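You operate a simulated robot arm through the tools that you are given. There is no shell and no other tool.

The job below is to be done with a simulated two-armed robot. You get a single attempt, and the scene is never put back.

TASK
Try the white onion from the two-cup tray on the 65 mm hole, then put it in its tub.
Fine: slide that hole to the pointer, draw the trap slide and shut it again; the UNDER tub if it drops through, the OVER tub if it rests; put the tub's lid back on; leave the other onion in its cup.

Only the result counts: the job must be done as asked and must still hold three seconds after the hand-in. Knocking over, shifting, dropping, spilling or breaking anything else fails it. A push-on lid holds only when it is set on centred and level and pressed home; a screw cap is set on level and turned clockwise until tight.

THE ROBOT
Two 7-joint arms with fingered hands on one trunk that stands fixed in place. Base frame: the origin is at the foot of the trunk, x ahead of it, y to its left, z up; the work surface is at about z = 800. Units: mm, rad, N and s.
The left shoulder is at [80, 198, 1473], the right one opposite. With the tool pointing down near the work surface each hand reaches from about 100 to 700 mm from the base axis, measured 20 degrees to its own side. Payload 4 kg a hand.
Tool frame (each hand has its own): the origin (TCP) lies between the finger pads and is the grasp point; the fingertips stand 26 mm ahead of it; z points along the fingers, y is the line along which they close. The gripper opens to 132 mm. The gripper's body begins 73 mm behind the TCP. The gripper is a hand of 4 fingers: y runs from the thumb to the fingers, the wrist lies at [0, 0, -239] in the tool frame, and closing takes about 1.5 s.
Orientation is told as [roll, pitch, yaw] about the base's x, y, z axes, in that order, counted from this pose: with the fingers straight down and closing along the base's y, the tool's x points along the base's -x, its y along +y and its z along -z.

THE INTERFACE
- The arms move only by the tool arm_command. It takes "left_plan", "right_plan" or both (then of equal length, played together; a hand with none holds still); each is a list of rows, each a list of 6 numbers: the shift along the base's x, y, z in mm, then the turn, a rotation vector about the base's x, y, z in rad. In form: [[tx, ty, tz, rx, ry, rz], ...]. A call has 1 to 20 rows; each row is the pose to reach, as a shift and turn from the pose commanded when the call began. "left_grip" and "right_grip" are, for a hand that has rows, the closure, from 0 (fully open) to 1 (shut), set as the call begins (left out, the last holds). Each row takes 0.2 s and may step no farther than 50 mm and 0.15 rad from the row before; otherwise, or with a gripper value out of range, the whole call is refused. Where a pose cannot be reached the arm comes as near as it can. A force on the tool above 70 N (or 10 N above the force at the start of the call, whichever is more), or a blocked arm, ends the call early, and 0.2 s more pass. Each finger travels about 72 mm/s and halts on what it meets, pressing with about 32 N; the grip force reading is that of the motor and also rises with nothing between the fingers. The clock runs only during rows and for 0.2 s after the last one: add rows that repeat a pose to give the fingers time. The reply holds the time, the measured pose of the TCP, the force on the tool along the base axes, the opening and the grip force, in the units named above and with some noise, with the torque about the TCP (base axes, N m) and any sound that the robot's microphone picked up, and new pictures: "views" is both (left out), scene, wrist or none (wrist: the cameras of the hands that moved).
- Cameras (640 x 400 px; columns grow to the right, rows downward): "scene" is now at [100.8, -12.5, 1625.3]; the picture's right is [-0.18, -0.98, 0.00], its down [-0.80, 0.14, -0.58] and it looks along [0.57, -0.10, -0.82] (base axes); focal length 360 px, centre (320, 200). "left" rides on the left gripper at [-68, 2, -97] in its tool frame; the picture's right is [-0.03, -1.00, 0.00], its down [0.82, -0.02, -0.58] and it looks along [0.58, -0.01, 0.82] (tool axes); focal length 270 px, centre (320, 200). "right" rides on the right gripper at [68, 2, -97] in its tool frame; the picture's right is [-0.03, 1.00, 0.00], its down [-0.82, -0.02, -0.58] and it looks along [-0.58, -0.01, 0.82] (tool axes); focal length 270 px, centre (320, 200). There is no depth. A picture from a camera that has moved, and an enlarged one, comes with that camera's place and axes in the base frame and with its lens.
- slide_trunk(by): slides the trunk up (or, below 0, down) by that many mm; the arms and the scene camera ride with it, the base frame stays. It gives what a move gives, with no picture.
- curl_fingers(finger1, finger2, finger3, thumb_bend, hand): sets how far each is bent, from 0 (flat) to 1 (curled in); at 0.3 the hand is open as for a grip, at 0.7 the pads meet at the TCP. One left out holds its place. A second passes; each finger stops where it meets its share of the squeeze, and holds until it gets a number again. A gripper value or a shape takes the hand back. It gives what a move gives, with no picture; readings hold the bend of each and the force on the fingers (four entries, about 0 where the hand has none), thumb and palm.
- preshape(shape, hand): the hand has 4 fingers and takes this shape, open, in about a second: jaw (thumb against the fingers, like two jaws); tri (thumb and two fingers); tip (a fingertip pinch); poke (one finger out to press); point (the index stretched); flat (the hand flat); cup (the hand cupped); fist (a fist). The gripper value then closes the fingers along that shape, each until it touches; the sizes above hold for jaw. It gives what a move gives, with no picture.
- turn_head(pan, tilt): turns the head with the scene camera to pan (to the left, within 1.501 rad either way) and tilt (down, from -0.506 to 1.204), counted from straight ahead of the robot. It gives what a move gives, and a new picture of the scene camera.
- enlarge(camera, box): a new picture of the part [left, top, right, bottom] of that camera's present view, enlarged. The clock stands still meanwhile.
- close_job(): hands the job in; it is judged then, once.

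Places have to be worked out from the pictures, the camera data and where the tool is seen. Open the grippers and draw the arms clear of the work before you hand the job in, unless the task says otherwise.

The tools are called after "Call:" by a JSON object that holds its "api" and its "payload". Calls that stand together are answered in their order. arm_command: Moves the arms, as the interface text tells. Its arguments: {"type":"object","properties":{"left_plan":{"type":"array"},"left_grip":{"type":"number"},"right_plan":{"type":"array"},"right_grip":{"type":"number"},"views":{"type":"string","enum":["both","scene","wrist","none"]}},"required":[]} The other tools are called the same way: slide_trunk (by) slides the trunk up or down; preshape (shape, hand) gives the hand a shape; curl_fingers (finger1, finger2, finger3, thumb_bend, hand) moves the fingers one by one; turn_head (pan, tilt) turns the head that bears the scene camera; enlarge (camera, box) takes an enlarged picture of a part of a camera's view; close_job () hands the job in.

At the start:

```text
time: 0.0
left_ee_pos: [612.5, 166.9, 1159.6]
left_tcp_rot: [0.0, 0.0, -0.001]
left_contact_force: [0.7, 0.2, -0.1]
left_moment: [-0.01, 0.0, 0.02]
left_opening: 131.7
left_finger_force: 0.1
left_shape: jaw
left_bend: [0.3, 0.3, 0.3, 0.3]
left_finger forces: [0.0, 0.0, 0.1, 0.1, 0.0, 0.0]
right_ee_pos: [412.1, -332.8, 1058.9]
right_tcp_rot: [-0.001, -0.004, 0.001]
right_contact_force: [-0.7, -0.8, -0.5]
right_moment: [0.03, 0.0, -0.01]
right_opening: 132.1
right_finger_force: 0.0
right_shape: jaw
right_bend: [0.3, 0.3, 0.3, 0.3]
right_finger forces: [0.0, 0.1, 0.0, 0.0, 0.0, 0.1]
trunk travel left (down, up): [-783.0, 57.0]
head pan, tilt: [-0.176, 0.956]
```

scene: 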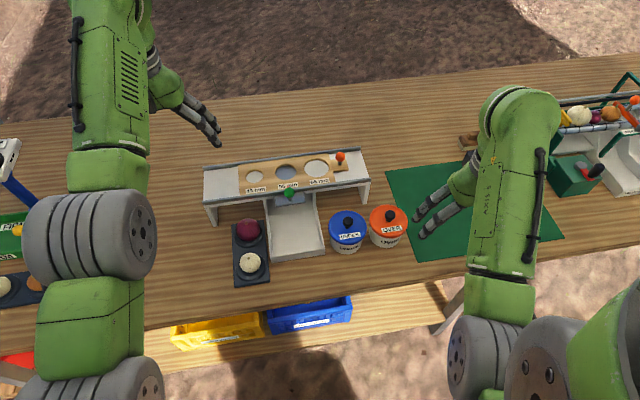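
right: 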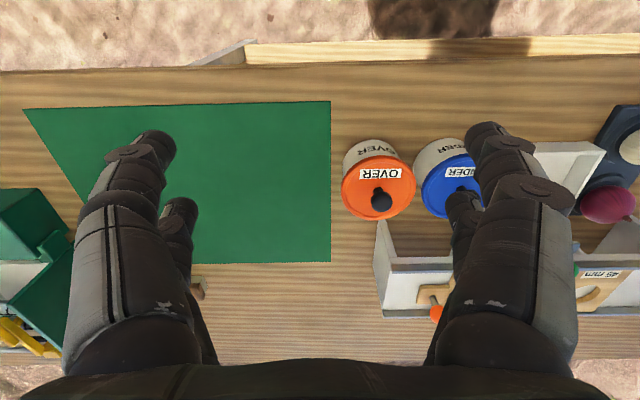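
left: 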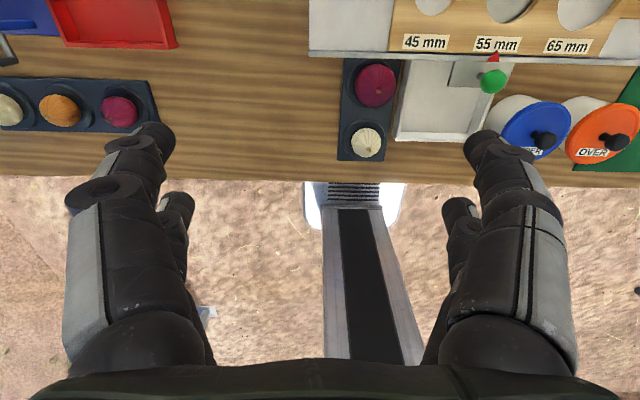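

I'll first take a closer look at the sizing stand, the two-cup tray and the tubs.

Call:
{"api": "enlarge", "payload": {"camera": "scene", "box": [190, 130, 430, 290]}}

Call:
{"api": "enlarge", "payload": {"camera": "left", "box": [300, 0, 640, 200]}}

Call:
{"api": "enlarge", "payload": {"camera": "right", "box": [320, 100, 640, 330]}}

```text
2.50 times, centred on (310, 210) of scene
camera zoom: at [100.8, -12.5, 1625.3], right [-0.18, -0.98, 0.0], down [-0.8, 0.14, -0.58], along [0.57, -0.1, -0.82], focal length 901 px, centre (345, 175)
```

zoom: 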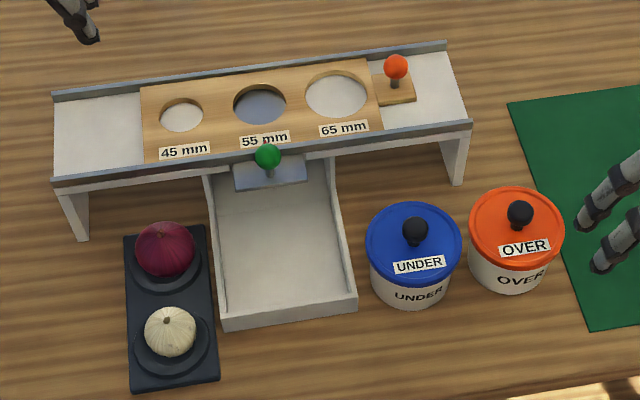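

```text
1.88 times, centred on (470, 100) of left
camera zoom: at [680.2, 168.3, 1255.1], right [0.03, -1.0, 0.0], down [-0.82, -0.02, 0.58], along [-0.58, -0.01, -0.82], focal length 509 px, centre (38, 388)
```

zoom: 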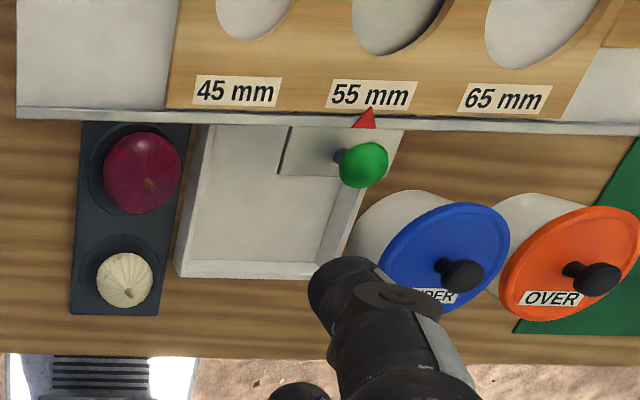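

```text
1.74 times, centred on (480, 215) of right
camera zoom: at [342.7, -330.7, 1155.9], right [0.03, 1.0, 0.0], down [0.81, -0.02, 0.58], along [0.58, -0.02, -0.81], focal length 470 px, centre (42, 174)
```

zoom: 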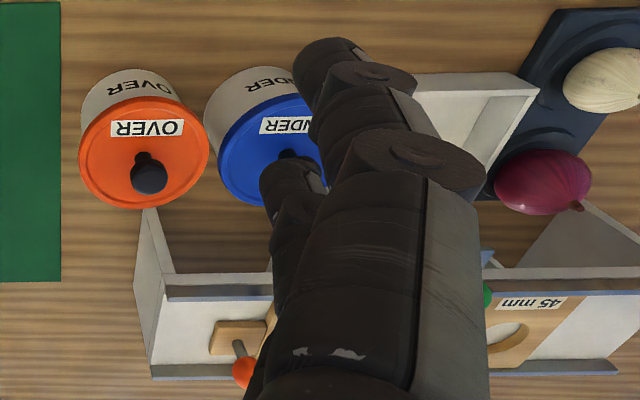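

The white onion sits at about (501, 87), and the 65 mm hole is about 80 mm right of the pointer. The UNDER lid is near (542, -160). I'll draw both hands up and back, and lower the trunk afterwards for better forward reach.

Call:
{"api": "arm_command", "payload": {"left_plan": [[-40, 20, 20, 0, 0, 0], [-80, 40, 40, 0, 0, 0], [-110, 60, 60, 0, 0, 0], [-110, 60, 60, 0, 0, 0]], "right_plan": [[0, 0, 45, 0, 0, 0], [0, 0, 90, 0, 0, 0], [0, 0, 130, 0, 0, 0], [0, 0, 130, 0, 0, 0]], "views": "none"}}

Call:
{"api": "preshape", "payload": {"hand": "right", "shape": "tip"}}

Call:
{"api": "slide_trunk", "payload": {"by": -200}}

Call:
{"api": "turn_head", "payload": {"pan": -0.1, "tilt": 0.85}}

```text
time: 1.0
left_ee_pos: [559.5, 221.9, 1193.3]
left_tcp_rot: [-0.001, -0.001, 0.001]
left_contact_force: [-0.3, 0.3, 0.3]
left_moment: [-0.03, 0.02, 0.02]
left_opening: 131.8
left_finger_force: 0.1
left_shape: jaw
left_bend: [0.3, 0.3, 0.3, 0.3]
left_finger forces: [0.0, 0.0, 0.0, 0.0, 0.0, 0.0]
left hand out of reach, approached as far as the arm can: row 2, 3, 4
right_ee_pos: [463.3, -351.9, 1089.4]
right_tcp_rot: [-0.003, -0.003, 0.0]
right_contact_force: [0.0, -0.3, 0.0]
right_moment: [0.02, 0.0, 0.01]
right_opening: 131.7
right_finger_force: 0.1
right_shape: jaw
right_bend: [0.3, 0.3, 0.3, 0.3]
right_finger forces: [0.0, 0.1, 0.0, 0.1, 0.0, 0.1]
right hand out of reach, approached as far as the arm can: row 1, 2, 3, 4
trunk travel left (down, up): [-783.0, 57.0]
head pan, tilt: [-0.176, 0.956]
```

```text
time: 1.9
left_ee_pos: [560.8, 221.3, 1193.9]
left_tcp_rot: [0.0, -0.002, -0.001]
left_contact_force: [-1.3, 0.6, 0.8]
left_moment: [-0.02, -0.02, -0.02]
left_opening: 132.0
left_finger_force: 0.0
left_shape: jaw
left_bend: [0.3, 0.3, 0.3, 0.3]
left_finger forces: [0.0, 0.0, 0.0, 0.0, 0.0, 0.0]
right_ee_pos: [462.3, -351.7, 1089.1]
right_tcp_rot: [-0.002, -0.005, -0.001]
right_contact_force: [0.8, 0.2, 0.4]
right_moment: [-0.01, 0.05, 0.01]
right_opening: 132.1
right_finger_force: 0.1
right_shape: tip
right_bend: [0.3, 0.3, 0.3, 0.3]
right_finger forces: [0.0, 0.1, 0.0, 0.0, 0.0, 0.1]
trunk travel left (down, up): [-783.0, 57.0]
head pan, tilt: [-0.176, 0.956]
```

```text
time: 4.1
left_ee_pos: [560.6, 221.3, 993.8]
left_tcp_rot: [0.0, 0.001, 0.0]
left_contact_force: [-0.9, 0.8, 0.9]
left_moment: [0.01, -0.03, -0.01]
left_opening: 131.8
left_finger_force: 0.0
left_shape: jaw
left_bend: [0.3, 0.3, 0.3, 0.3]
left_finger forces: [0.1, 0.0, 0.1, 0.0, 0.0, 0.0]
right_ee_pos: [461.6, -352.7, 888.9]
right_tcp_rot: [-0.002, -0.004, 0.001]
right_contact_force: [-0.4, 0.1, -0.3]
right_moment: [-0.01, -0.02, 0.0]
right_opening: 132.2
right_finger_force: 0.1
right_shape: tip
right_bend: [0.3, 0.3, 0.3, 0.3]
right_finger forces: [0.0, 0.1, 0.1, 0.0, 0.1, 0.0]
trunk travel left (down, up): [-583.0, 257.0]
head pan, tilt: [-0.176, 0.956]
```

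```text
time: 4.7
left_ee_pos: [560.3, 220.0, 994.3]
left_tcp_rot: [0.002, 0.0, 0.0]
left_contact_force: [0.0, 0.7, 0.7]
left_moment: [0.0, 0.0, -0.01]
left_opening: 132.0
left_finger_force: 0.1
left_shape: jaw
left_bend: [0.3, 0.3, 0.3, 0.3]
left_finger forces: [0.0, 0.1, 0.1, 0.0, 0.0, 0.0]
right_ee_pos: [461.6, -351.6, 889.1]
right_tcp_rot: [-0.002, -0.003, -0.001]
right_contact_force: [-0.6, 0.1, -0.3]
right_moment: [-0.01, -0.01, 0.04]
right_opening: 132.0
right_finger_force: 0.1
right_shape: tip
right_bend: [0.3, 0.3, 0.3, 0.3]
right_finger forces: [0.1, 0.0, 0.0, 0.1, 0.0, 0.1]
trunk travel left (down, up): [-583.0, 257.0]
head pan, tilt: [-0.099, 0.85]
camera scene: at [107.3, -7.6, 1433.3], right [-0.1, -0.99, 0.0], down [-0.75, 0.07, -0.66], along [0.66, -0.07, -0.75], focal length 360 px, centre (320, 200)
```

scene: 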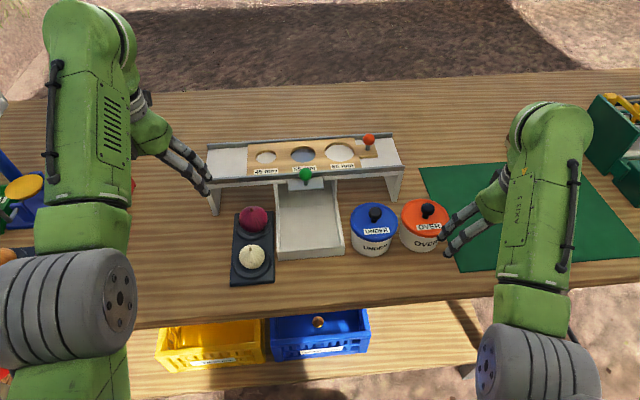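

Both hands are placed, and the right hand's fingertips look close to the OVER tub. I'll enlarge views to check the hand shape and clearances.

Call:
{"api": "enlarge", "payload": {"camera": "scene", "box": [340, 130, 560, 270]}}

Call:
{"api": "enlarge", "payload": {"camera": "right", "box": [0, 0, 640, 400]}}

Call:
{"api": "enlarge", "payload": {"camera": "scene", "box": [200, 120, 400, 290]}}

```text
2.86 times, centred on (450, 200) of scene
camera zoom: at [107.3, -7.6, 1433.3], right [-0.1, -0.99, 0.0], down [-0.75, 0.07, -0.66], along [0.66, -0.07, -0.75], focal length 1030 px, centre (-51, 200)
```

zoom: 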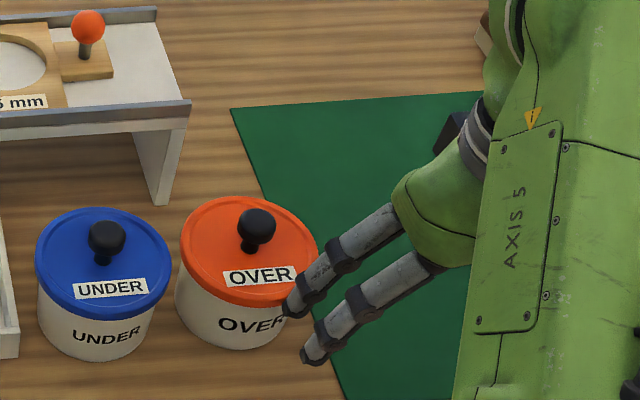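

```text
1.00 times, centred on (320, 200) of right (not enlarged: the box is as wide or as high as the picture)
camera zoom: at [393.0, -349.7, 986.6], right [0.03, 1.0, 0.0], down [0.81, -0.02, 0.58], along [0.58, -0.02, -0.81], focal length 270 px, centre (320, 200)
```

zoom: 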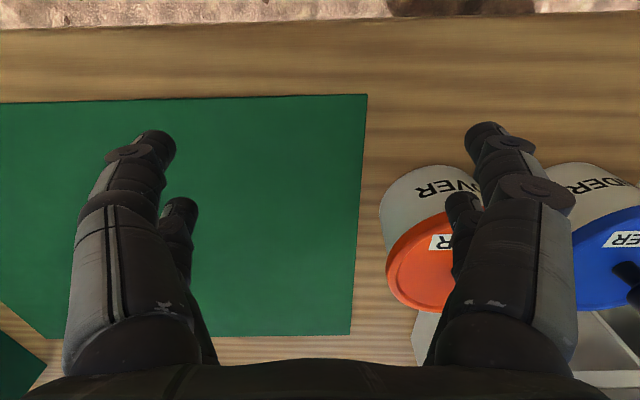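

```text
2.35 times, centred on (300, 205) of scene
camera zoom: at [107.3, -7.6, 1433.3], right [-0.1, -0.99, 0.0], down [-0.75, 0.07, -0.66], along [0.66, -0.07, -0.75], focal length 848 px, centre (367, 188)
```

zoom: 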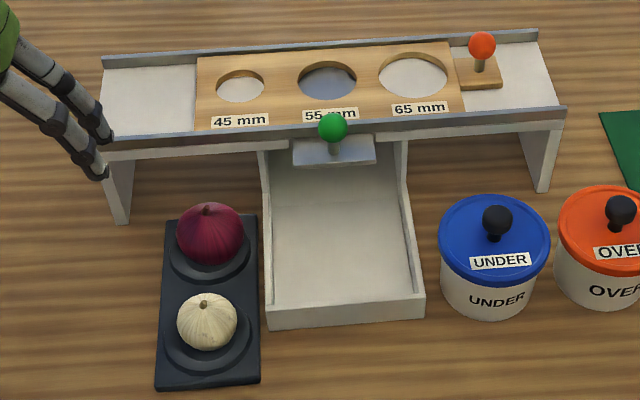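

The right hand's +y fingertips are only millimetres from the OVER lid. I'll move it straight up and away to the right, then close it in the air to see how the "tip" shape pinches.

Call:
{"api": "arm_command", "payload": {"right_plan": [[0, -10, 20, 0, 0, 0], [0, -40, 40, 0, 0, 0], [0, -70, 60, 0, 0, 0], [0, -70, 60, 0, 0, 0]], "right_grip": 0, "views": "none"}}

Call:
{"api": "arm_command", "payload": {"right_plan": [[0, 0, 0, 0, 0, 0], [0, 0, 0, 0, 0, 0], [0, 0, 0, 0, 0, 0], [0, 0, 0, 0, 0, 0], [0, 0, 0, 0, 0, 0]], "right_grip": 0.8, "views": "both"}}

```text
time: 5.7
left_ee_pos: [559.5, 220.7, 994.4]
left_tcp_rot: [0.001, 0.001, -0.001]
left_contact_force: [-0.1, -0.2, -0.4]
left_moment: [-0.01, 0.0, 0.04]
left_opening: 131.7
left_finger_force: 0.1
left_shape: jaw
left_bend: [0.3, 0.3, 0.3, 0.3]
left_finger forces: [0.0, 0.0, 0.0, 0.0, 0.0, 0.0]
right_ee_pos: [474.1, -429.2, 939.9]
right_tcp_rot: [-0.001, -0.004, 0.0]
right_contact_force: [0.6, -0.5, 0.0]
right_moment: [0.03, 0.01, 0.03]
right_opening: 131.8
right_finger_force: 0.0
right_shape: tip
right_bend: [0.3, 0.3, 0.3, 0.3]
right_finger forces: [0.1, 0.0, 0.0, 0.0, 0.0, 0.0]
right hand out of reach, approached as far as the arm can: row 1, 2, 3, 4
trunk travel left (down, up): [-583.0, 257.0]
head pan, tilt: [-0.099, 0.85]
```

```text
time: 6.9
left_ee_pos: [560.2, 220.4, 994.2]
left_tcp_rot: [0.0, 0.001, 0.0]
left_contact_force: [1.2, 0.0, -0.7]
left_moment: [0.01, 0.01, 0.0]
left_opening: 132.1
left_finger_force: 0.1
left_shape: jaw
left_bend: [0.3, 0.3, 0.3, 0.3]
left_finger forces: [0.0, 0.1, 0.0, 0.1, 0.0, 0.1]
right_ee_pos: [474.8, -430.0, 939.3]
right_tcp_rot: [-0.002, -0.003, -0.001]
right_contact_force: [0.5, 0.1, -1.4]
right_moment: [-0.01, 0.01, 0.0]
right_opening: 27.0
right_finger_force: 0.1
right_shape: tip
right_bend: [0.73, 0.73, 0.73, 0.7]
right_finger forces: [0.1, 0.1, 0.0, 0.1, 0.1, 0.0]
trunk travel left (down, up): [-583.0, 257.0]
head pan, tilt: [-0.099, 0.85]
camera scene: at [107.4, -7.5, 1433.3], right [-0.1, -1.0, 0.0], down [-0.75, 0.07, -0.66], along [0.66, -0.07, -0.75], focal length 360 px, centre (320, 200)
camera right: at [405.4, -427.6, 1037.4], right [0.03, 1.0, 0.0], down [0.81, -0.02, 0.58], along [0.58, -0.02, -0.81], focal length 270 px, centre (320, 200)
```

scene: 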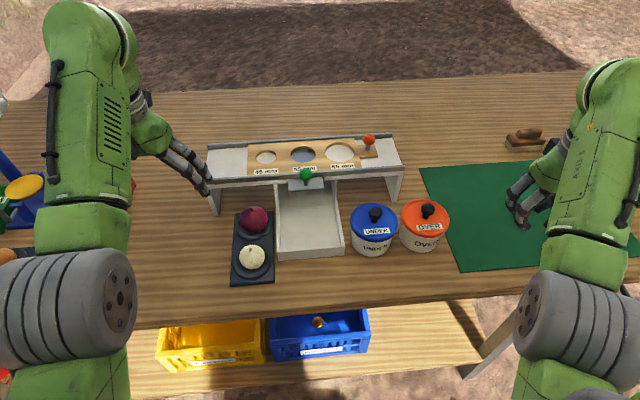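
right: 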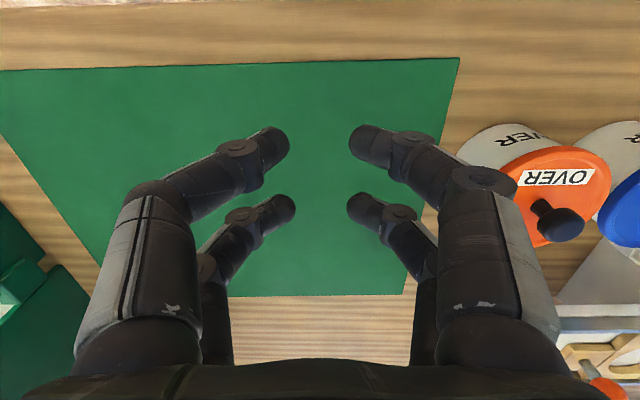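

The pinch closes as two finger pairs about 37 mm apart, which suits caging a ball knob. Triangulation gives the orange knob at about (701, -172, 939), so I'll half-close the hand and move above it.

Call:
{"api": "arm_command", "payload": {"right_plan": [[30, 20, 20, 0, 0, 0], [60, 50, 40, 0, 0, 0], [90, 85, 60, 0, 0, 0], [120, 120, 65, 0, 0, 0], [150, 155, 65, 0, 0, 0], [180, 190, 65, 0, 0, 0], [205, 225, 65, 0, 0, 0], [226.7, 258, 65, 0, 0, 0], [226.7, 258, 65, 0, 0, 0]], "right_grip": 0.5, "views": "both"}}

```text
refused: row 3 steps farther than a row can; nothing moved
```

Row 3 was slightly too long, so I'm resending with smaller steps.

Call:
{"api": "arm_command", "payload": {"right_plan": [[20, 15, 25, 0, 0, 0], [45, 40, 50, 0, 0, 0], [75, 75, 65, 0, 0, 0], [105, 110, 65, 0, 0, 0], [137, 147, 65, 0, 0, 0], [169, 184, 65, 0, 0, 0], [200, 222, 65, 0, 0, 0], [226.7, 258, 65, 0, 0, 0], [226.7, 258, 65, 0, 0, 0]], "right_grip": 0.5, "views": "both"}}

```text
time: 8.9
left_ee_pos: [560.3, 220.1, 995.2]
left_tcp_rot: [-0.001, 0.001, 0.0]
left_contact_force: [-0.9, -0.1, -0.3]
left_moment: [0.02, -0.01, 0.0]
left_opening: 131.9
left_finger_force: 0.0
left_shape: jaw
left_bend: [0.3, 0.3, 0.3, 0.3]
left_finger forces: [0.1, 0.1, 0.0, 0.0, 0.1, 0.0]
right_ee_pos: [701.1, -171.8, 1003.6]
right_tcp_rot: [-0.001, -0.007, 0.0]
right_contact_force: [-0.6, 0.1, 0.6]
right_moment: [0.06, -0.01, 0.01]
right_opening: 65.4
right_finger_force: 0.1
right_shape: tip
right_bend: [0.73, 0.73, 0.73, 0.7]
right_finger forces: [0.0, 0.1, 0.1, 0.0, 0.0, 0.1]
right hand out of reach, approached as far as the arm can: row 1
trunk travel left (down, up): [-583.0, 257.0]
head pan, tilt: [-0.099, 0.85]
camera scene: at [106.9, -8.3, 1433.4], right [-0.1, -0.99, 0.0], down [-0.75, 0.07, -0.66], along [0.66, -0.07, -0.75], focal length 360 px, centre (320, 200)
camera right: at [631.7, -169.4, 1102.0], right [0.03, 1.0, 0.0], down [0.81, -0.02, 0.58], along [0.58, -0.02, -0.81], focal length 270 px, centre (320, 200)
```

scene: 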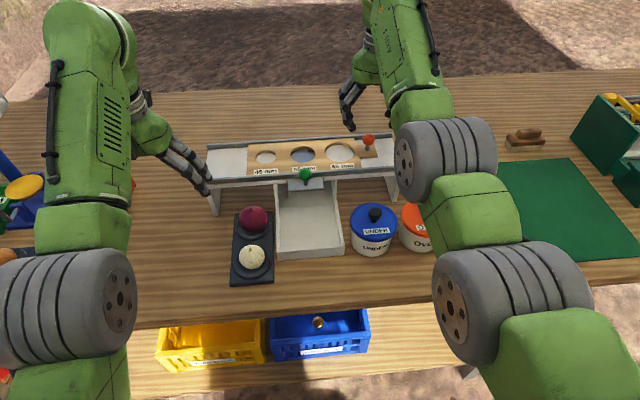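
right: 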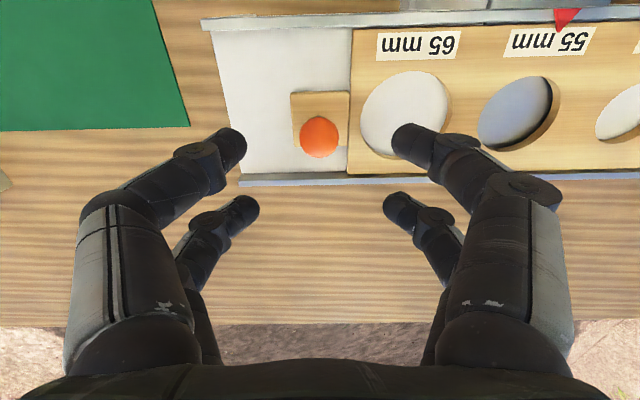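

The orange ball lies centred between the finger pairs. I'll descend to about z = 944.

Call:
{"api": "arm_command", "payload": {"right_plan": [[-0.5, 0, -30, 0, 0, 0], [-0.5, 0, -59, 0, 0, 0], [-0.5, 0, -59, 0, 0, 0]], "views": "wrist"}}

```text
time: 9.7
left_ee_pos: [559.7, 221.7, 993.7]
left_tcp_rot: [-0.001, 0.001, 0.001]
left_contact_force: [-0.5, 0.7, -0.3]
left_moment: [0.0, 0.0, 0.0]
left_opening: 131.9
left_finger_force: 0.0
left_shape: jaw
left_bend: [0.3, 0.3, 0.3, 0.3]
left_finger forces: [0.0, 0.1, 0.0, 0.0, 0.1, 0.0]
right_ee_pos: [698.9, -168.4, 945.2]
right_tcp_rot: [-0.002, -0.003, 0.0]
right_contact_force: [-0.9, 0.5, -0.3]
right_moment: [0.01, 0.0, 0.01]
right_opening: 65.6
right_finger_force: 0.1
right_shape: tip
right_bend: [0.73, 0.73, 0.73, 0.7]
right_finger forces: [0.0, 0.1, 0.0, 0.0, 0.0, 0.0]
trunk travel left (down, up): [-583.0, 257.0]
head pan, tilt: [-0.099, 0.85]
camera right: at [630.1, -167.6, 1042.9], right [0.03, 1.0, 0.0], down [0.81, -0.02, 0.58], along [0.58, -0.02, -0.81], focal length 270 px, centre (320, 200)
```

right: 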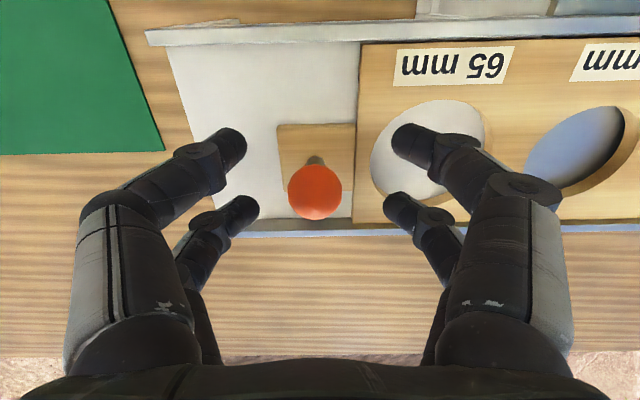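

The ball is centred at the TCP. I'll close gently on it.

Call:
{"api": "arm_command", "payload": {"right_plan": [[0, 0, 0, 0, 0, 0], [0, 0, 0, 0, 0, 0], [0, 0, 0, 0, 0, 0], [0, 0, 0, 0, 0, 0], [0, 0, 0, 0, 0, 0]], "right_grip": 1, "views": "wrist"}}

```text
time: 10.9
left_ee_pos: [562.2, 220.5, 994.4]
left_tcp_rot: [0.001, 0.001, -0.001]
left_contact_force: [0.5, 1.2, 0.8]
left_moment: [-0.02, -0.03, 0.03]
left_opening: 131.9
left_finger_force: 0.1
left_shape: jaw
left_bend: [0.3, 0.3, 0.3, 0.3]
left_finger forces: [0.0, 0.1, 0.0, 0.1, 0.0, 0.0]
right_ee_pos: [699.4, -169.9, 944.6]
right_tcp_rot: [-0.002, -0.001, -0.001]
right_contact_force: [0.2, -1.3, -0.7]
right_moment: [0.0, 0.0, 0.0]
right_opening: 0.0
right_finger_force: 31.9
right_shape: tip
right_bend: [0.62, 0.63, 0.63, 0.7]
right_finger forces: [0.0, 0.0, 0.0, 0.0, 0.1, 0.1]
trunk travel left (down, up): [-583.0, 257.0]
head pan, tilt: [-0.099, 0.85]
camera right: at [630.5, -168.0, 1042.8], right [0.03, 1.0, 0.0], down [0.81, -0.02, 0.58], along [0.58, -0.02, -0.81], focal length 270 px, centre (320, 200)
```

right: 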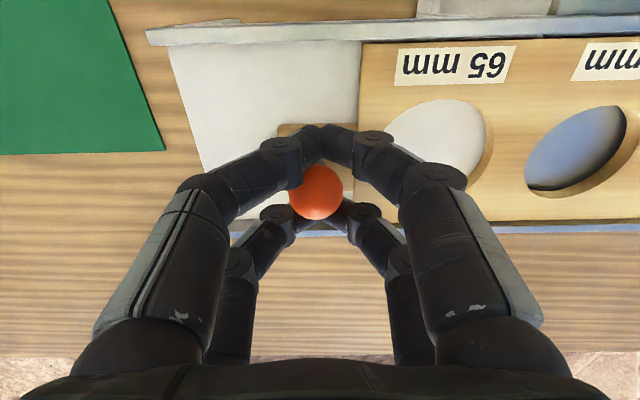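

The fingers form a basket around the knob. I'll draw it slowly to the left (+y) by 40 mm and check that the plate follows.

Call:
{"api": "arm_command", "payload": {"right_plan": [[0, 10, 0, 0, 0, 0], [0, 20, 0, 0, 0, 0], [0, 30, 0, 0, 0, 0], [0, 40, 0, 0, 0, 0]], "views": "both"}}

```text
time: 11.9
left_ee_pos: [560.6, 220.6, 994.0]
left_tcp_rot: [0.002, 0.0, 0.001]
left_contact_force: [-0.3, -0.2, 0.3]
left_moment: [0.0, 0.01, 0.01]
left_opening: 132.0
left_finger_force: 0.1
left_shape: jaw
left_bend: [0.3, 0.3, 0.3, 0.3]
left_finger forces: [0.0, 0.1, 0.0, 0.0, 0.0, 0.0]
right_ee_pos: [699.5, -129.7, 946.7]
right_tcp_rot: [0.001, -0.004, 0.002]
right_contact_force: [-3.4, 0.1, -2.7]
right_moment: [0.06, 0.01, -0.03]
right_opening: 0.0
right_finger_force: 32.3
right_shape: tip
right_bend: [0.62, 0.63, 0.63, 0.7]
right_finger forces: [0.0, 0.0, 0.1, 0.1, 0.1, 0.1]
trunk travel left (down, up): [-583.0, 257.0]
head pan, tilt: [-0.099, 0.85]
camera scene: at [107.4, -7.5, 1433.3], right [-0.1, -1.0, 0.0], down [-0.75, 0.07, -0.66], along [0.66, -0.07, -0.75], focal length 360 px, centre (320, 200)
camera right: at [631.1, -127.8, 1043.5], right [0.03, 1.0, 0.0], down [0.81, -0.02, 0.58], along [0.58, -0.02, -0.81], focal length 270 px, centre (320, 200)
```

scene: 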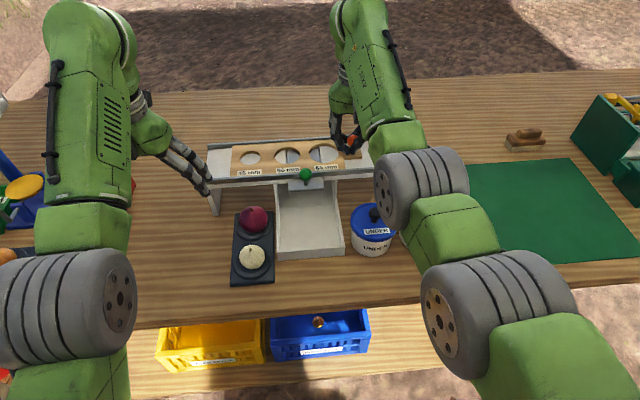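
right: 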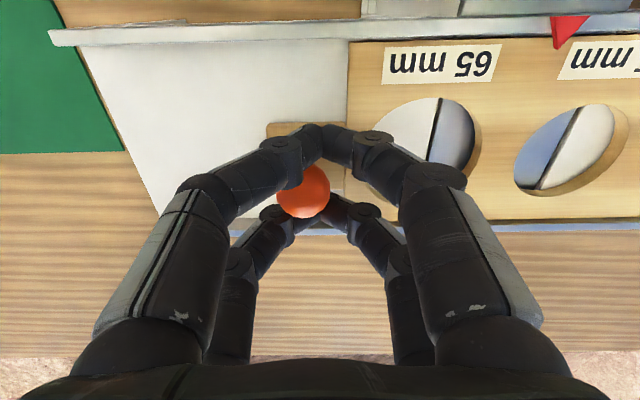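

The plate follows with a few mm of slack, having moved roughly 35 mm. I'll continue by 40 mm and then compare the 65 hole to the pointer.

Call:
{"api": "arm_command", "payload": {"right_plan": [[0, 10, 0, 0, 0, 0], [0, 20, 0, 0, 0, 0], [0, 30, 0, 0, 0, 0], [0, 40, 0, 0, 0, 0]], "views": "wrist"}}

Call:
{"api": "enlarge", "payload": {"camera": "scene", "box": [200, 120, 380, 220]}}

Call:
{"api": "enlarge", "payload": {"camera": "right", "box": [340, 0, 640, 220]}}

```text
time: 12.9
left_ee_pos: [560.2, 222.4, 994.5]
left_tcp_rot: [-0.002, 0.002, -0.001]
left_contact_force: [0.1, 1.2, -0.2]
left_moment: [0.01, 0.02, -0.03]
left_opening: 131.9
left_finger_force: 0.0
left_shape: jaw
left_bend: [0.3, 0.3, 0.3, 0.3]
left_finger forces: [0.0, 0.1, 0.0, 0.0, 0.0, 0.0]
right_ee_pos: [700.2, -89.0, 946.6]
right_tcp_rot: [0.0, -0.003, 0.002]
right_contact_force: [-2.7, 2.9, -2.3]
right_moment: [0.03, 0.01, -0.04]
right_opening: 0.1
right_finger_force: 31.6
right_shape: tip
right_bend: [0.62, 0.63, 0.63, 0.7]
right_finger forces: [0.1, 0.0, 0.1, 0.1, 0.1, 0.0]
trunk travel left (down, up): [-583.0, 257.0]
head pan, tilt: [-0.099, 0.85]
camera right: at [631.2, -87.6, 1044.0], right [0.02, 1.0, 0.0], down [0.81, -0.02, 0.58], along [0.58, -0.01, -0.81], focal length 270 px, centre (320, 200)
```

right: 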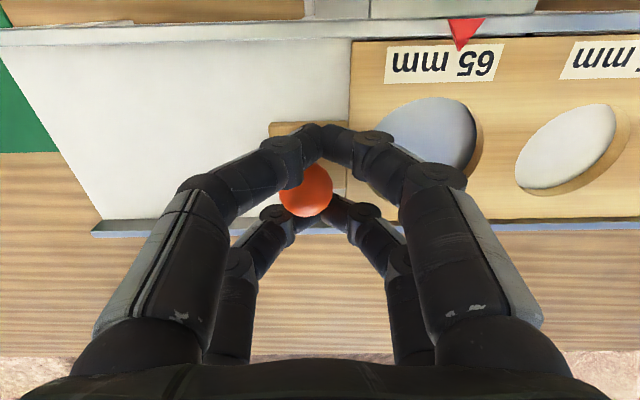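

```text
3.56 times, centred on (290, 170) of scene
camera zoom: at [107.4, -6.5, 1433.4], right [-0.1, -1.0, 0.0], down [-0.75, 0.07, -0.66], along [0.66, -0.07, -0.75], focal length 1281 px, centre (427, 307)
```

zoom: 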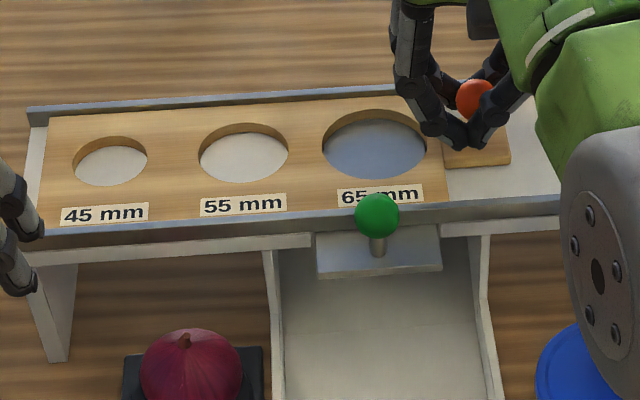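

```text
1.82 times, centred on (490, 110) of right
camera zoom: at [631.2, -87.6, 1044.0], right [0.02, 1.0, 0.0], down [0.81, -0.02, 0.58], along [0.58, -0.01, -0.81], focal length 491 px, centre (11, 364)
```

zoom: 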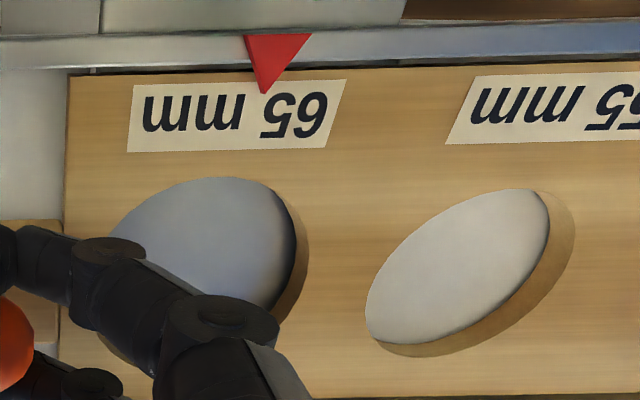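

Comparing the label with the pointer while allowing for parallax, the 65 hole is still about 5 mm short. I'll nudge it +5 mm.

Call:
{"api": "arm_command", "payload": {"right_plan": [[0, 2.5, 0, 0, 0, 0], [0, 5, 0, 0, 0, 0], [0, 5, 0, 0, 0, 0]], "views": "none"}}

Call:
{"api": "enlarge", "payload": {"camera": "right", "box": [340, 0, 640, 220]}}

Call:
{"api": "enlarge", "payload": {"camera": "scene", "box": [240, 130, 360, 200]}}

Call:
{"api": "enlarge", "payload": {"camera": "left", "box": [200, 0, 640, 300]}}

```text
time: 13.7
left_ee_pos: [560.6, 219.9, 995.1]
left_tcp_rot: [0.0, 0.001, 0.0]
left_contact_force: [-0.2, -0.5, 0.1]
left_moment: [0.03, 0.02, -0.05]
left_opening: 131.7
left_finger_force: 0.2
left_shape: jaw
left_bend: [0.3, 0.3, 0.3, 0.3]
left_finger forces: [0.1, 0.0, 0.0, 0.0, 0.0, 0.0]
right_ee_pos: [699.7, -86.5, 947.1]
right_tcp_rot: [-0.001, -0.006, 0.001]
right_contact_force: [-3.7, -1.8, -0.6]
right_moment: [-0.04, 0.01, -0.01]
right_opening: 0.1
right_finger_force: 32.4
right_shape: tip
right_bend: [0.62, 0.63, 0.63, 0.7]
right_finger forces: [0.0, 0.1, 0.0, 0.0, 0.0, 0.0]
trunk travel left (down, up): [-583.0, 257.0]
head pan, tilt: [-0.099, 0.85]
```

```text
1.82 times, centred on (490, 110) of right
camera zoom: at [631.1, -84.0, 1044.2], right [0.03, 1.0, 0.0], down [0.81, -0.02, 0.58], along [0.58, -0.02, -0.81], focal length 491 px, centre (11, 364)
```

zoom: 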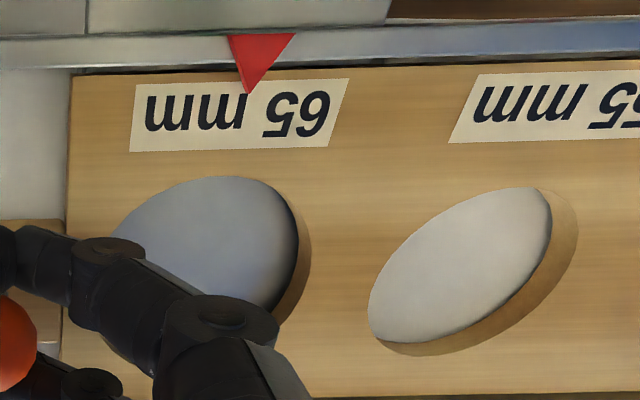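

```text
5.33 times, centred on (300, 165) of scene
camera zoom: at [106.9, -8.0, 1433.4], right [-0.1, -0.99, 0.0], down [-0.75, 0.08, -0.66], along [0.66, -0.07, -0.75], focal length 1922 px, centre (427, 387)
```

zoom: 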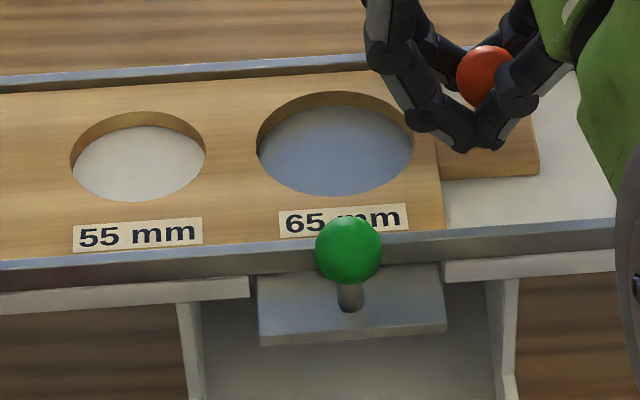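

```text
1.33 times, centred on (420, 150) of left
camera zoom: at [628.2, 222.5, 1090.6], right [0.02, -1.0, 0.0], down [-0.82, -0.02, 0.58], along [-0.58, -0.01, -0.82], focal length 360 px, centre (187, 267)
```

zoom: 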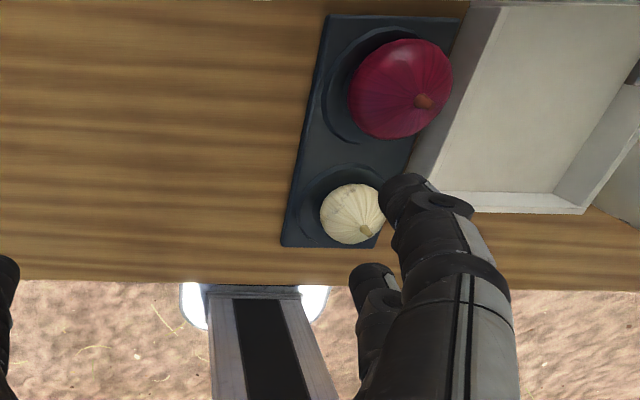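

The apex and label now line up once parallax is allowed for, and the scene view puts the hole at y≈-29, matching the trap and pointer. I'll open the right hand, lift, and withdraw it to the right.

Call:
{"api": "arm_command", "payload": {"right_plan": [[0, 0, 0, 0, 0, 0], [0, 0, 0, 0, 0, 0], [0, 0, 0, 0, 0, 0], [0, 0, 0, 0, 0, 0]], "right_grip": 0.5, "views": "none"}}

Call:
{"api": "arm_command", "payload": {"right_plan": [[0, 0, 30, 0, 0, 0], [0, 0, 65, 0, 0, 0], [0, -40, 85, 0, 0, 0], [-20, -80, 85, 0, 0, 0], [-40, -120, 85, 0, 0, 0], [-60, -160, 85, 0, 0, 0], [-80, -200, 85, 0, 0, 0], [-95, -245, 85, 0, 0, 0], [-110, -290, 85, 0, 0, 0], [-110, -290, 85, 0, 0, 0]], "views": "both"}}

Call:
{"api": "enlarge", "payload": {"camera": "scene", "box": [190, 110, 430, 290]}}

```text
time: 14.7
left_ee_pos: [560.5, 221.7, 994.1]
left_tcp_rot: [0.002, 0.0, 0.0]
left_contact_force: [0.2, 0.6, 0.9]
left_moment: [-0.02, -0.01, -0.01]
left_opening: 131.6
left_finger_force: 0.0
left_shape: jaw
left_bend: [0.3, 0.3, 0.3, 0.3]
left_finger forces: [0.0, 0.0, 0.0, 0.0, 0.0, 0.1]
right_ee_pos: [699.9, -84.1, 946.4]
right_tcp_rot: [-0.003, -0.004, 0.0]
right_contact_force: [-0.9, -0.2, -0.2]
right_moment: [0.01, -0.01, 0.02]
right_opening: 65.3
right_finger_force: 0.1
right_shape: tip
right_bend: [0.73, 0.73, 0.73, 0.7]
right_finger forces: [0.0, 0.1, 0.0, 0.0, 0.1, 0.0]
trunk travel left (down, up): [-583.0, 257.0]
head pan, tilt: [-0.099, 0.85]
```

```text
time: 16.9
left_ee_pos: [560.5, 221.8, 992.9]
left_tcp_rot: [0.001, 0.0, -0.002]
left_contact_force: [-0.5, -0.4, 0.1]
left_moment: [-0.01, 0.01, -0.02]
left_opening: 132.0
left_finger_force: 0.0
left_shape: jaw
left_bend: [0.3, 0.3, 0.3, 0.3]
left_finger forces: [0.2, 0.0, 0.0, 0.1, 0.0, 0.0]
right_ee_pos: [592.0, -371.7, 1029.5]
right_tcp_rot: [-0.001, -0.003, 0.002]
right_contact_force: [0.3, 0.4, 0.0]
right_moment: [0.0, 0.05, 0.01]
right_opening: 65.8
right_finger_force: 0.0
right_shape: tip
right_bend: [0.73, 0.73, 0.73, 0.7]
right_finger forces: [0.0, 0.1, 0.0, 0.1, 0.1, 0.0]
trunk travel left (down, up): [-583.0, 257.0]
head pan, tilt: [-0.099, 0.85]
camera scene: at [107.8, -6.7, 1433.3], right [-0.1, -1.0, 0.0], down [-0.75, 0.07, -0.66], along [0.66, -0.07, -0.75], focal length 360 px, centre (320, 200)
camera right: at [523.3, -371.1, 1126.6], right [0.03, 1.0, 0.0], down [0.81, -0.02, 0.58], along [0.58, -0.02, -0.81], focal length 270 px, centre (320, 200)
```

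scene: 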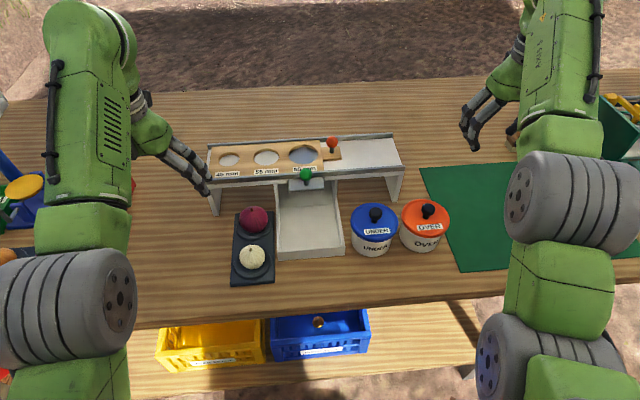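
right: 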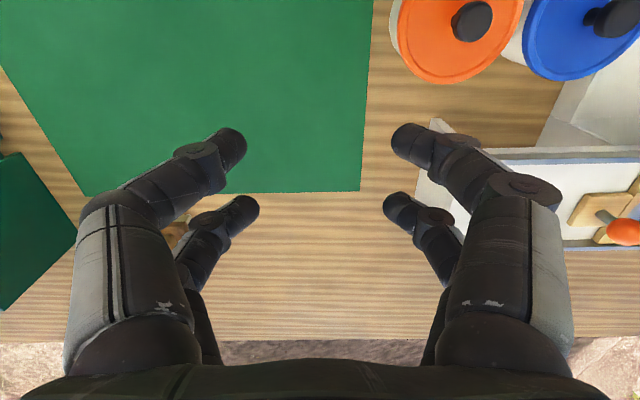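

```text
2.22 times, centred on (310, 200) of scene
camera zoom: at [107.8, -6.7, 1433.3], right [-0.1, -1.0, 0.0], down [-0.75, 0.07, -0.66], along [0.66, -0.07, -0.75], focal length 801 px, centre (342, 200)
```

zoom: 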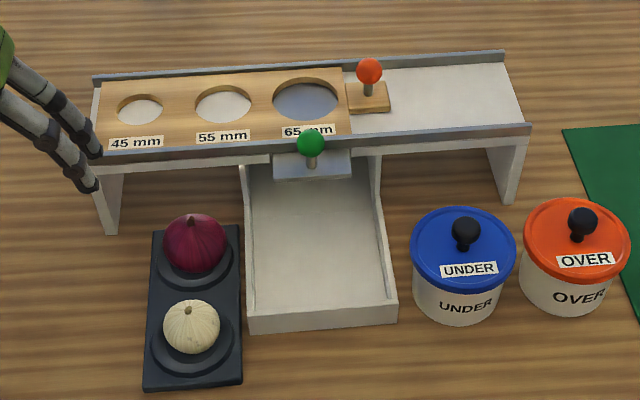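

The plate is set and clear of the hand. Next I'll bring the left hand over the white onion, half closed and yawed -45° so its fingers miss the red onion and the chute wall.

Call:
{"api": "arm_command", "payload": {"left_plan": [[-10, -22, -10, 0, 0, -0.13], [-20, -45, -20, 0, 0, -0.26], [-30, -67, -30, 0, 0, -0.39], [-40, -90, -40, 0, 0, -0.52], [-50, -112, -52, 0, 0, -0.65], [-60.5, -134, -64, 0, 0, -0.785], [-60.5, -134, -64, 0, 0, -0.785]], "left_grip": 0.4, "views": "both"}}

```text
time: 18.5
left_ee_pos: [537.2, 60.3, 902.9]
left_tcp_rot: [0.002, 0.002, -0.783]
left_contact_force: [1.2, 0.4, 0.5]
left_moment: [0.0, 0.05, 0.03]
left_opening: 79.8
left_finger_force: 0.1
left_shape: jaw
left_bend: [0.71, 0.71, 0.71, 0.7]
left_finger forces: [0.0, 0.0, 0.0, 0.0, 0.1, 0.0]
left hand out of reach, approached as far as the arm can: row 1, 2, 3, 4, 5, 6, 7
right_ee_pos: [592.5, -374.7, 1029.2]
right_tcp_rot: [-0.003, -0.003, 0.0]
right_contact_force: [0.2, 0.5, 0.3]
right_moment: [0.03, -0.05, -0.02]
right_opening: 65.8
right_finger_force: 0.1
right_shape: tip
right_bend: [0.73, 0.73, 0.73, 0.7]
right_finger forces: [0.0, 0.0, 0.0, 0.1, 0.1, 0.1]
trunk travel left (down, up): [-583.0, 257.0]
head pan, tilt: [-0.099, 0.85]
camera scene: at [107.5, -7.4, 1433.3], right [-0.1, -1.0, 0.0], down [-0.75, 0.07, -0.66], along [0.66, -0.07, -0.75], focal length 360 px, centre (320, 200)
camera left: at [586.4, 13.8, 999.6], right [-0.69, -0.72, 0.0], down [-0.59, 0.56, 0.58], along [-0.42, 0.4, -0.82], focal length 270 px, centre (320, 200)
```

scene: 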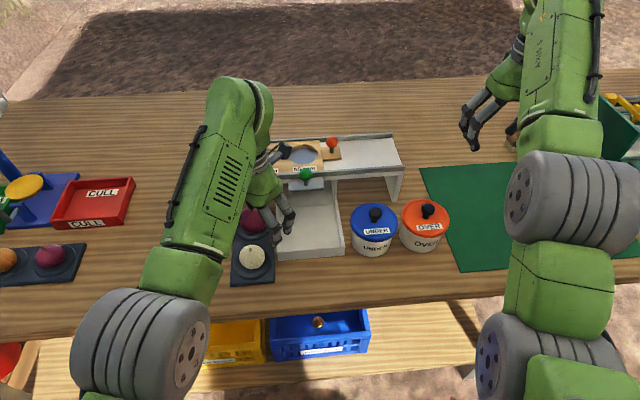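
left: 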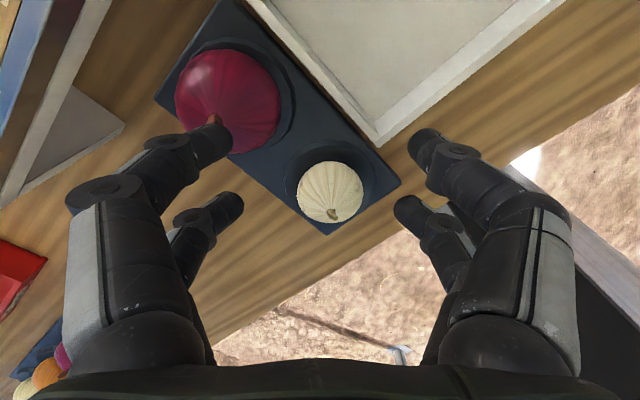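

The left hand hit the arm's inner reach limit and stopped short of the onion, at (537, 60, 903). I'll raise the trunk by 150 mm, which makes close-in poses reachable, then approach again.

Call:
{"api": "slide_trunk", "payload": {"by": 150}}

Call:
{"api": "arm_command", "payload": {"left_plan": [[0, 0, -10, 0, 0, 0], [-20, 14, -45, 0, 0, 0], [-37, 26.5, -90, 0, 0, 0], [-37, 26.5, -125, 0, 0, 0], [-37, 26.5, -125, 0, 0, 0]], "views": "both"}}

```text
time: 20.3
left_ee_pos: [538.2, 61.2, 1053.4]
left_tcp_rot: [0.002, 0.0, -0.783]
left_contact_force: [-0.2, -0.2, 0.0]
left_moment: [0.03, 0.01, 0.01]
left_opening: 79.7
left_finger_force: 0.0
left_shape: jaw
left_bend: [0.71, 0.71, 0.71, 0.7]
left_finger forces: [0.1, 0.1, 0.0, 0.1, 0.1, 0.0]
right_ee_pos: [592.3, -373.8, 1178.8]
right_tcp_rot: [-0.003, -0.004, 0.001]
right_contact_force: [0.3, 1.8, 0.3]
right_moment: [0.0, 0.0, 0.0]
right_opening: 65.3
right_finger_force: 0.0
right_shape: tip
right_bend: [0.73, 0.73, 0.73, 0.7]
right_finger forces: [0.1, 0.0, 0.0, 0.0, 0.0, 0.0]
trunk travel left (down, up): [-733.0, 107.0]
head pan, tilt: [-0.099, 0.85]
```

```text
time: 21.5
left_ee_pos: [500.4, 88.2, 929.9]
left_tcp_rot: [0.001, -0.001, -0.783]
left_contact_force: [-0.2, -0.1, 0.5]
left_moment: [0.0, -0.01, -0.02]
left_opening: 79.7
left_finger_force: 0.0
left_shape: jaw
left_bend: [0.71, 0.71, 0.71, 0.7]
left_finger forces: [0.0, 0.0, 0.0, 0.1, 0.0, 0.1]
right_ee_pos: [592.2, -374.4, 1179.2]
right_tcp_rot: [-0.003, -0.004, -0.001]
right_contact_force: [-0.1, 0.0, 0.6]
right_moment: [-0.01, 0.01, -0.02]
right_opening: 65.6
right_finger_force: 0.1
right_shape: tip
right_bend: [0.73, 0.73, 0.73, 0.7]
right_finger forces: [0.1, 0.0, 0.1, 0.0, 0.0, 0.0]
trunk travel left (down, up): [-733.0, 107.0]
head pan, tilt: [-0.099, 0.85]
camera scene: at [107.7, -8.0, 1583.3], right [-0.1, -1.0, 0.0], down [-0.75, 0.07, -0.66], along [0.66, -0.07, -0.75], focal length 360 px, centre (320, 200)
camera left: at [550.3, 41.6, 1025.8], right [-0.69, -0.73, 0.0], down [-0.59, 0.56, 0.58], along [-0.42, 0.4, -0.82], focal length 270 px, centre (320, 200)
```

scene: 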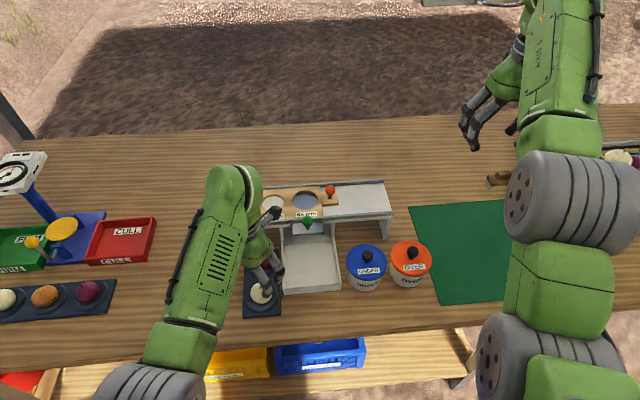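
left: 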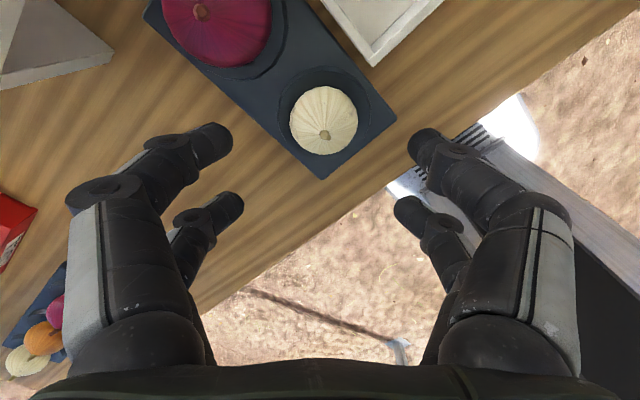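

The onion lies centred between the fingers at about (501, 86). I'll descend to TCP z≈847, in two stages.

Call:
{"api": "arm_command", "payload": {"left_plan": [[0.5, -1, -25, 0, 0, 0], [0.5, -1, -50, 0, 0, 0], [0.5, -1, -50, 0, 0, 0]], "views": "wrist"}}

```text
time: 22.3
left_ee_pos: [499.8, 86.1, 879.3]
left_tcp_rot: [0.0, 0.001, -0.785]
left_contact_force: [-0.9, -0.2, 0.2]
left_moment: [0.01, -0.01, 0.01]
left_opening: 79.8
left_finger_force: 0.0
left_shape: jaw
left_bend: [0.71, 0.71, 0.71, 0.7]
left_finger forces: [0.0, 0.0, 0.1, 0.0, 0.0, 0.0]
right_ee_pos: [592.3, -373.2, 1180.0]
right_tcp_rot: [-0.001, -0.003, 0.0]
right_contact_force: [-0.8, -0.1, -0.4]
right_moment: [-0.02, -0.02, -0.03]
right_opening: 65.6
right_finger_force: 0.0
right_shape: tip
right_bend: [0.73, 0.73, 0.73, 0.7]
right_finger forces: [0.1, 0.1, 0.0, 0.0, 0.0, 0.0]
trunk travel left (down, up): [-733.0, 107.0]
head pan, tilt: [-0.099, 0.85]
camera left: at [549.1, 39.8, 975.9], right [-0.69, -0.73, 0.0], down [-0.59, 0.56, 0.58], along [-0.42, 0.4, -0.82], focal length 270 px, centre (320, 200)
```

left: 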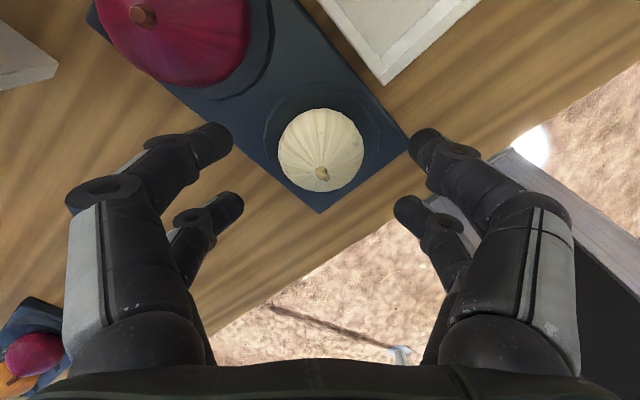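

Still centred (onion ≈50 mm wide). I'll go down the remaining 32 mm.

Call:
{"api": "arm_command", "payload": {"left_plan": [[0, 0, -16, 0, 0, 0], [0, 0, -32, 0, 0, 0], [0, 0, -32, 0, 0, 0]], "views": "wrist"}}

```text
time: 23.1
left_ee_pos: [500.4, 87.2, 846.6]
left_tcp_rot: [0.0, 0.0, -0.783]
left_contact_force: [-0.5, 0.1, 0.0]
left_moment: [0.0, 0.02, 0.05]
left_opening: 79.5
left_finger_force: 0.1
left_shape: jaw
left_bend: [0.71, 0.71, 0.71, 0.7]
left_finger forces: [0.0, 0.1, 0.0, 0.0, 0.0, 0.0]
right_ee_pos: [592.1, -374.4, 1179.0]
right_tcp_rot: [-0.002, -0.002, 0.0]
right_contact_force: [0.2, 0.0, 0.5]
right_moment: [-0.03, 0.02, -0.01]
right_opening: 65.6
right_finger_force: 0.1
right_shape: tip
right_bend: [0.73, 0.73, 0.73, 0.7]
right_finger forces: [0.1, 0.1, 0.0, 0.0, 0.0, 0.0]
trunk travel left (down, up): [-733.0, 107.0]
head pan, tilt: [-0.099, 0.85]
camera left: at [548.9, 38.9, 943.3], right [-0.69, -0.73, 0.0], down [-0.59, 0.56, 0.58], along [-0.42, 0.4, -0.82], focal length 270 px, centre (320, 200)
```

left: 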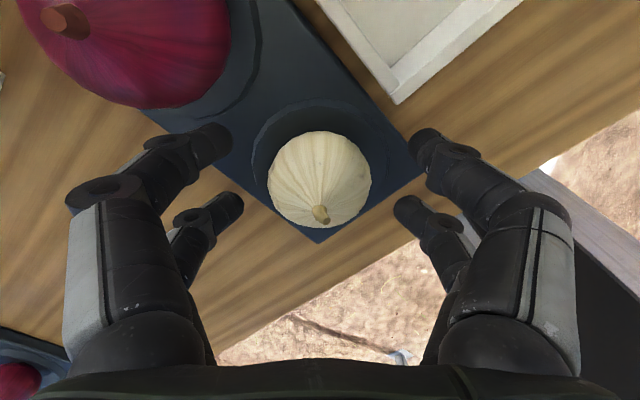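

The onion is centred between all four fingers. I'll close now.

Call:
{"api": "arm_command", "payload": {"left_plan": [[0, 0, 0, 0, 0, 0], [0, 0, 0, 0, 0, 0], [0, 0, 0, 0, 0, 0], [0, 0, 0, 0, 0, 0], [0, 0, 0, 0, 0, 0]], "left_grip": 0.9, "views": "wrist"}}

```text
time: 24.3
left_ee_pos: [500.6, 85.4, 848.0]
left_tcp_rot: [0.0, 0.0, -0.783]
left_contact_force: [-0.4, 0.4, -1.3]
left_moment: [0.01, 0.03, 0.02]
left_opening: 27.4
left_finger_force: 31.9
left_shape: jaw
left_bend: [0.73, 0.73, 0.73, 0.7]
left_finger forces: [27.4, 30.4, 25.0, 0.0, 28.5, 0.0]
right_ee_pos: [592.3, -373.5, 1179.5]
right_tcp_rot: [-0.001, -0.003, 0.001]
right_contact_force: [-0.5, -0.4, 0.5]
right_moment: [0.0, 0.02, 0.04]
right_opening: 65.5
right_finger_force: 0.1
right_shape: tip
right_bend: [0.73, 0.73, 0.73, 0.7]
right_finger forces: [0.0, 0.0, 0.0, 0.1, 0.1, 0.0]
trunk travel left (down, up): [-733.0, 107.0]
head pan, tilt: [-0.099, 0.85]
camera left: at [549.1, 39.0, 943.3], right [-0.69, -0.73, 0.0], down [-0.59, 0.56, 0.58], along [-0.42, 0.4, -0.82], focal length 270 px, centre (320, 200)
```

left: 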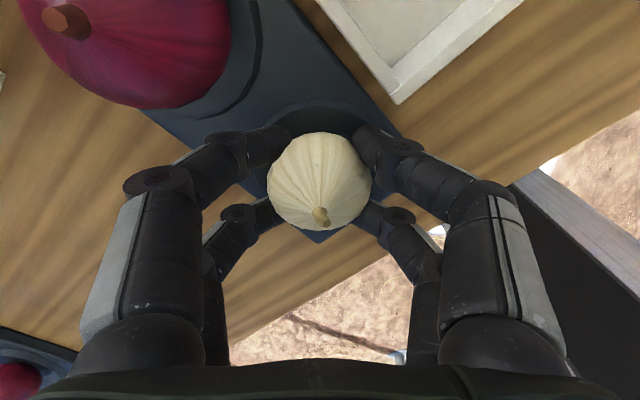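

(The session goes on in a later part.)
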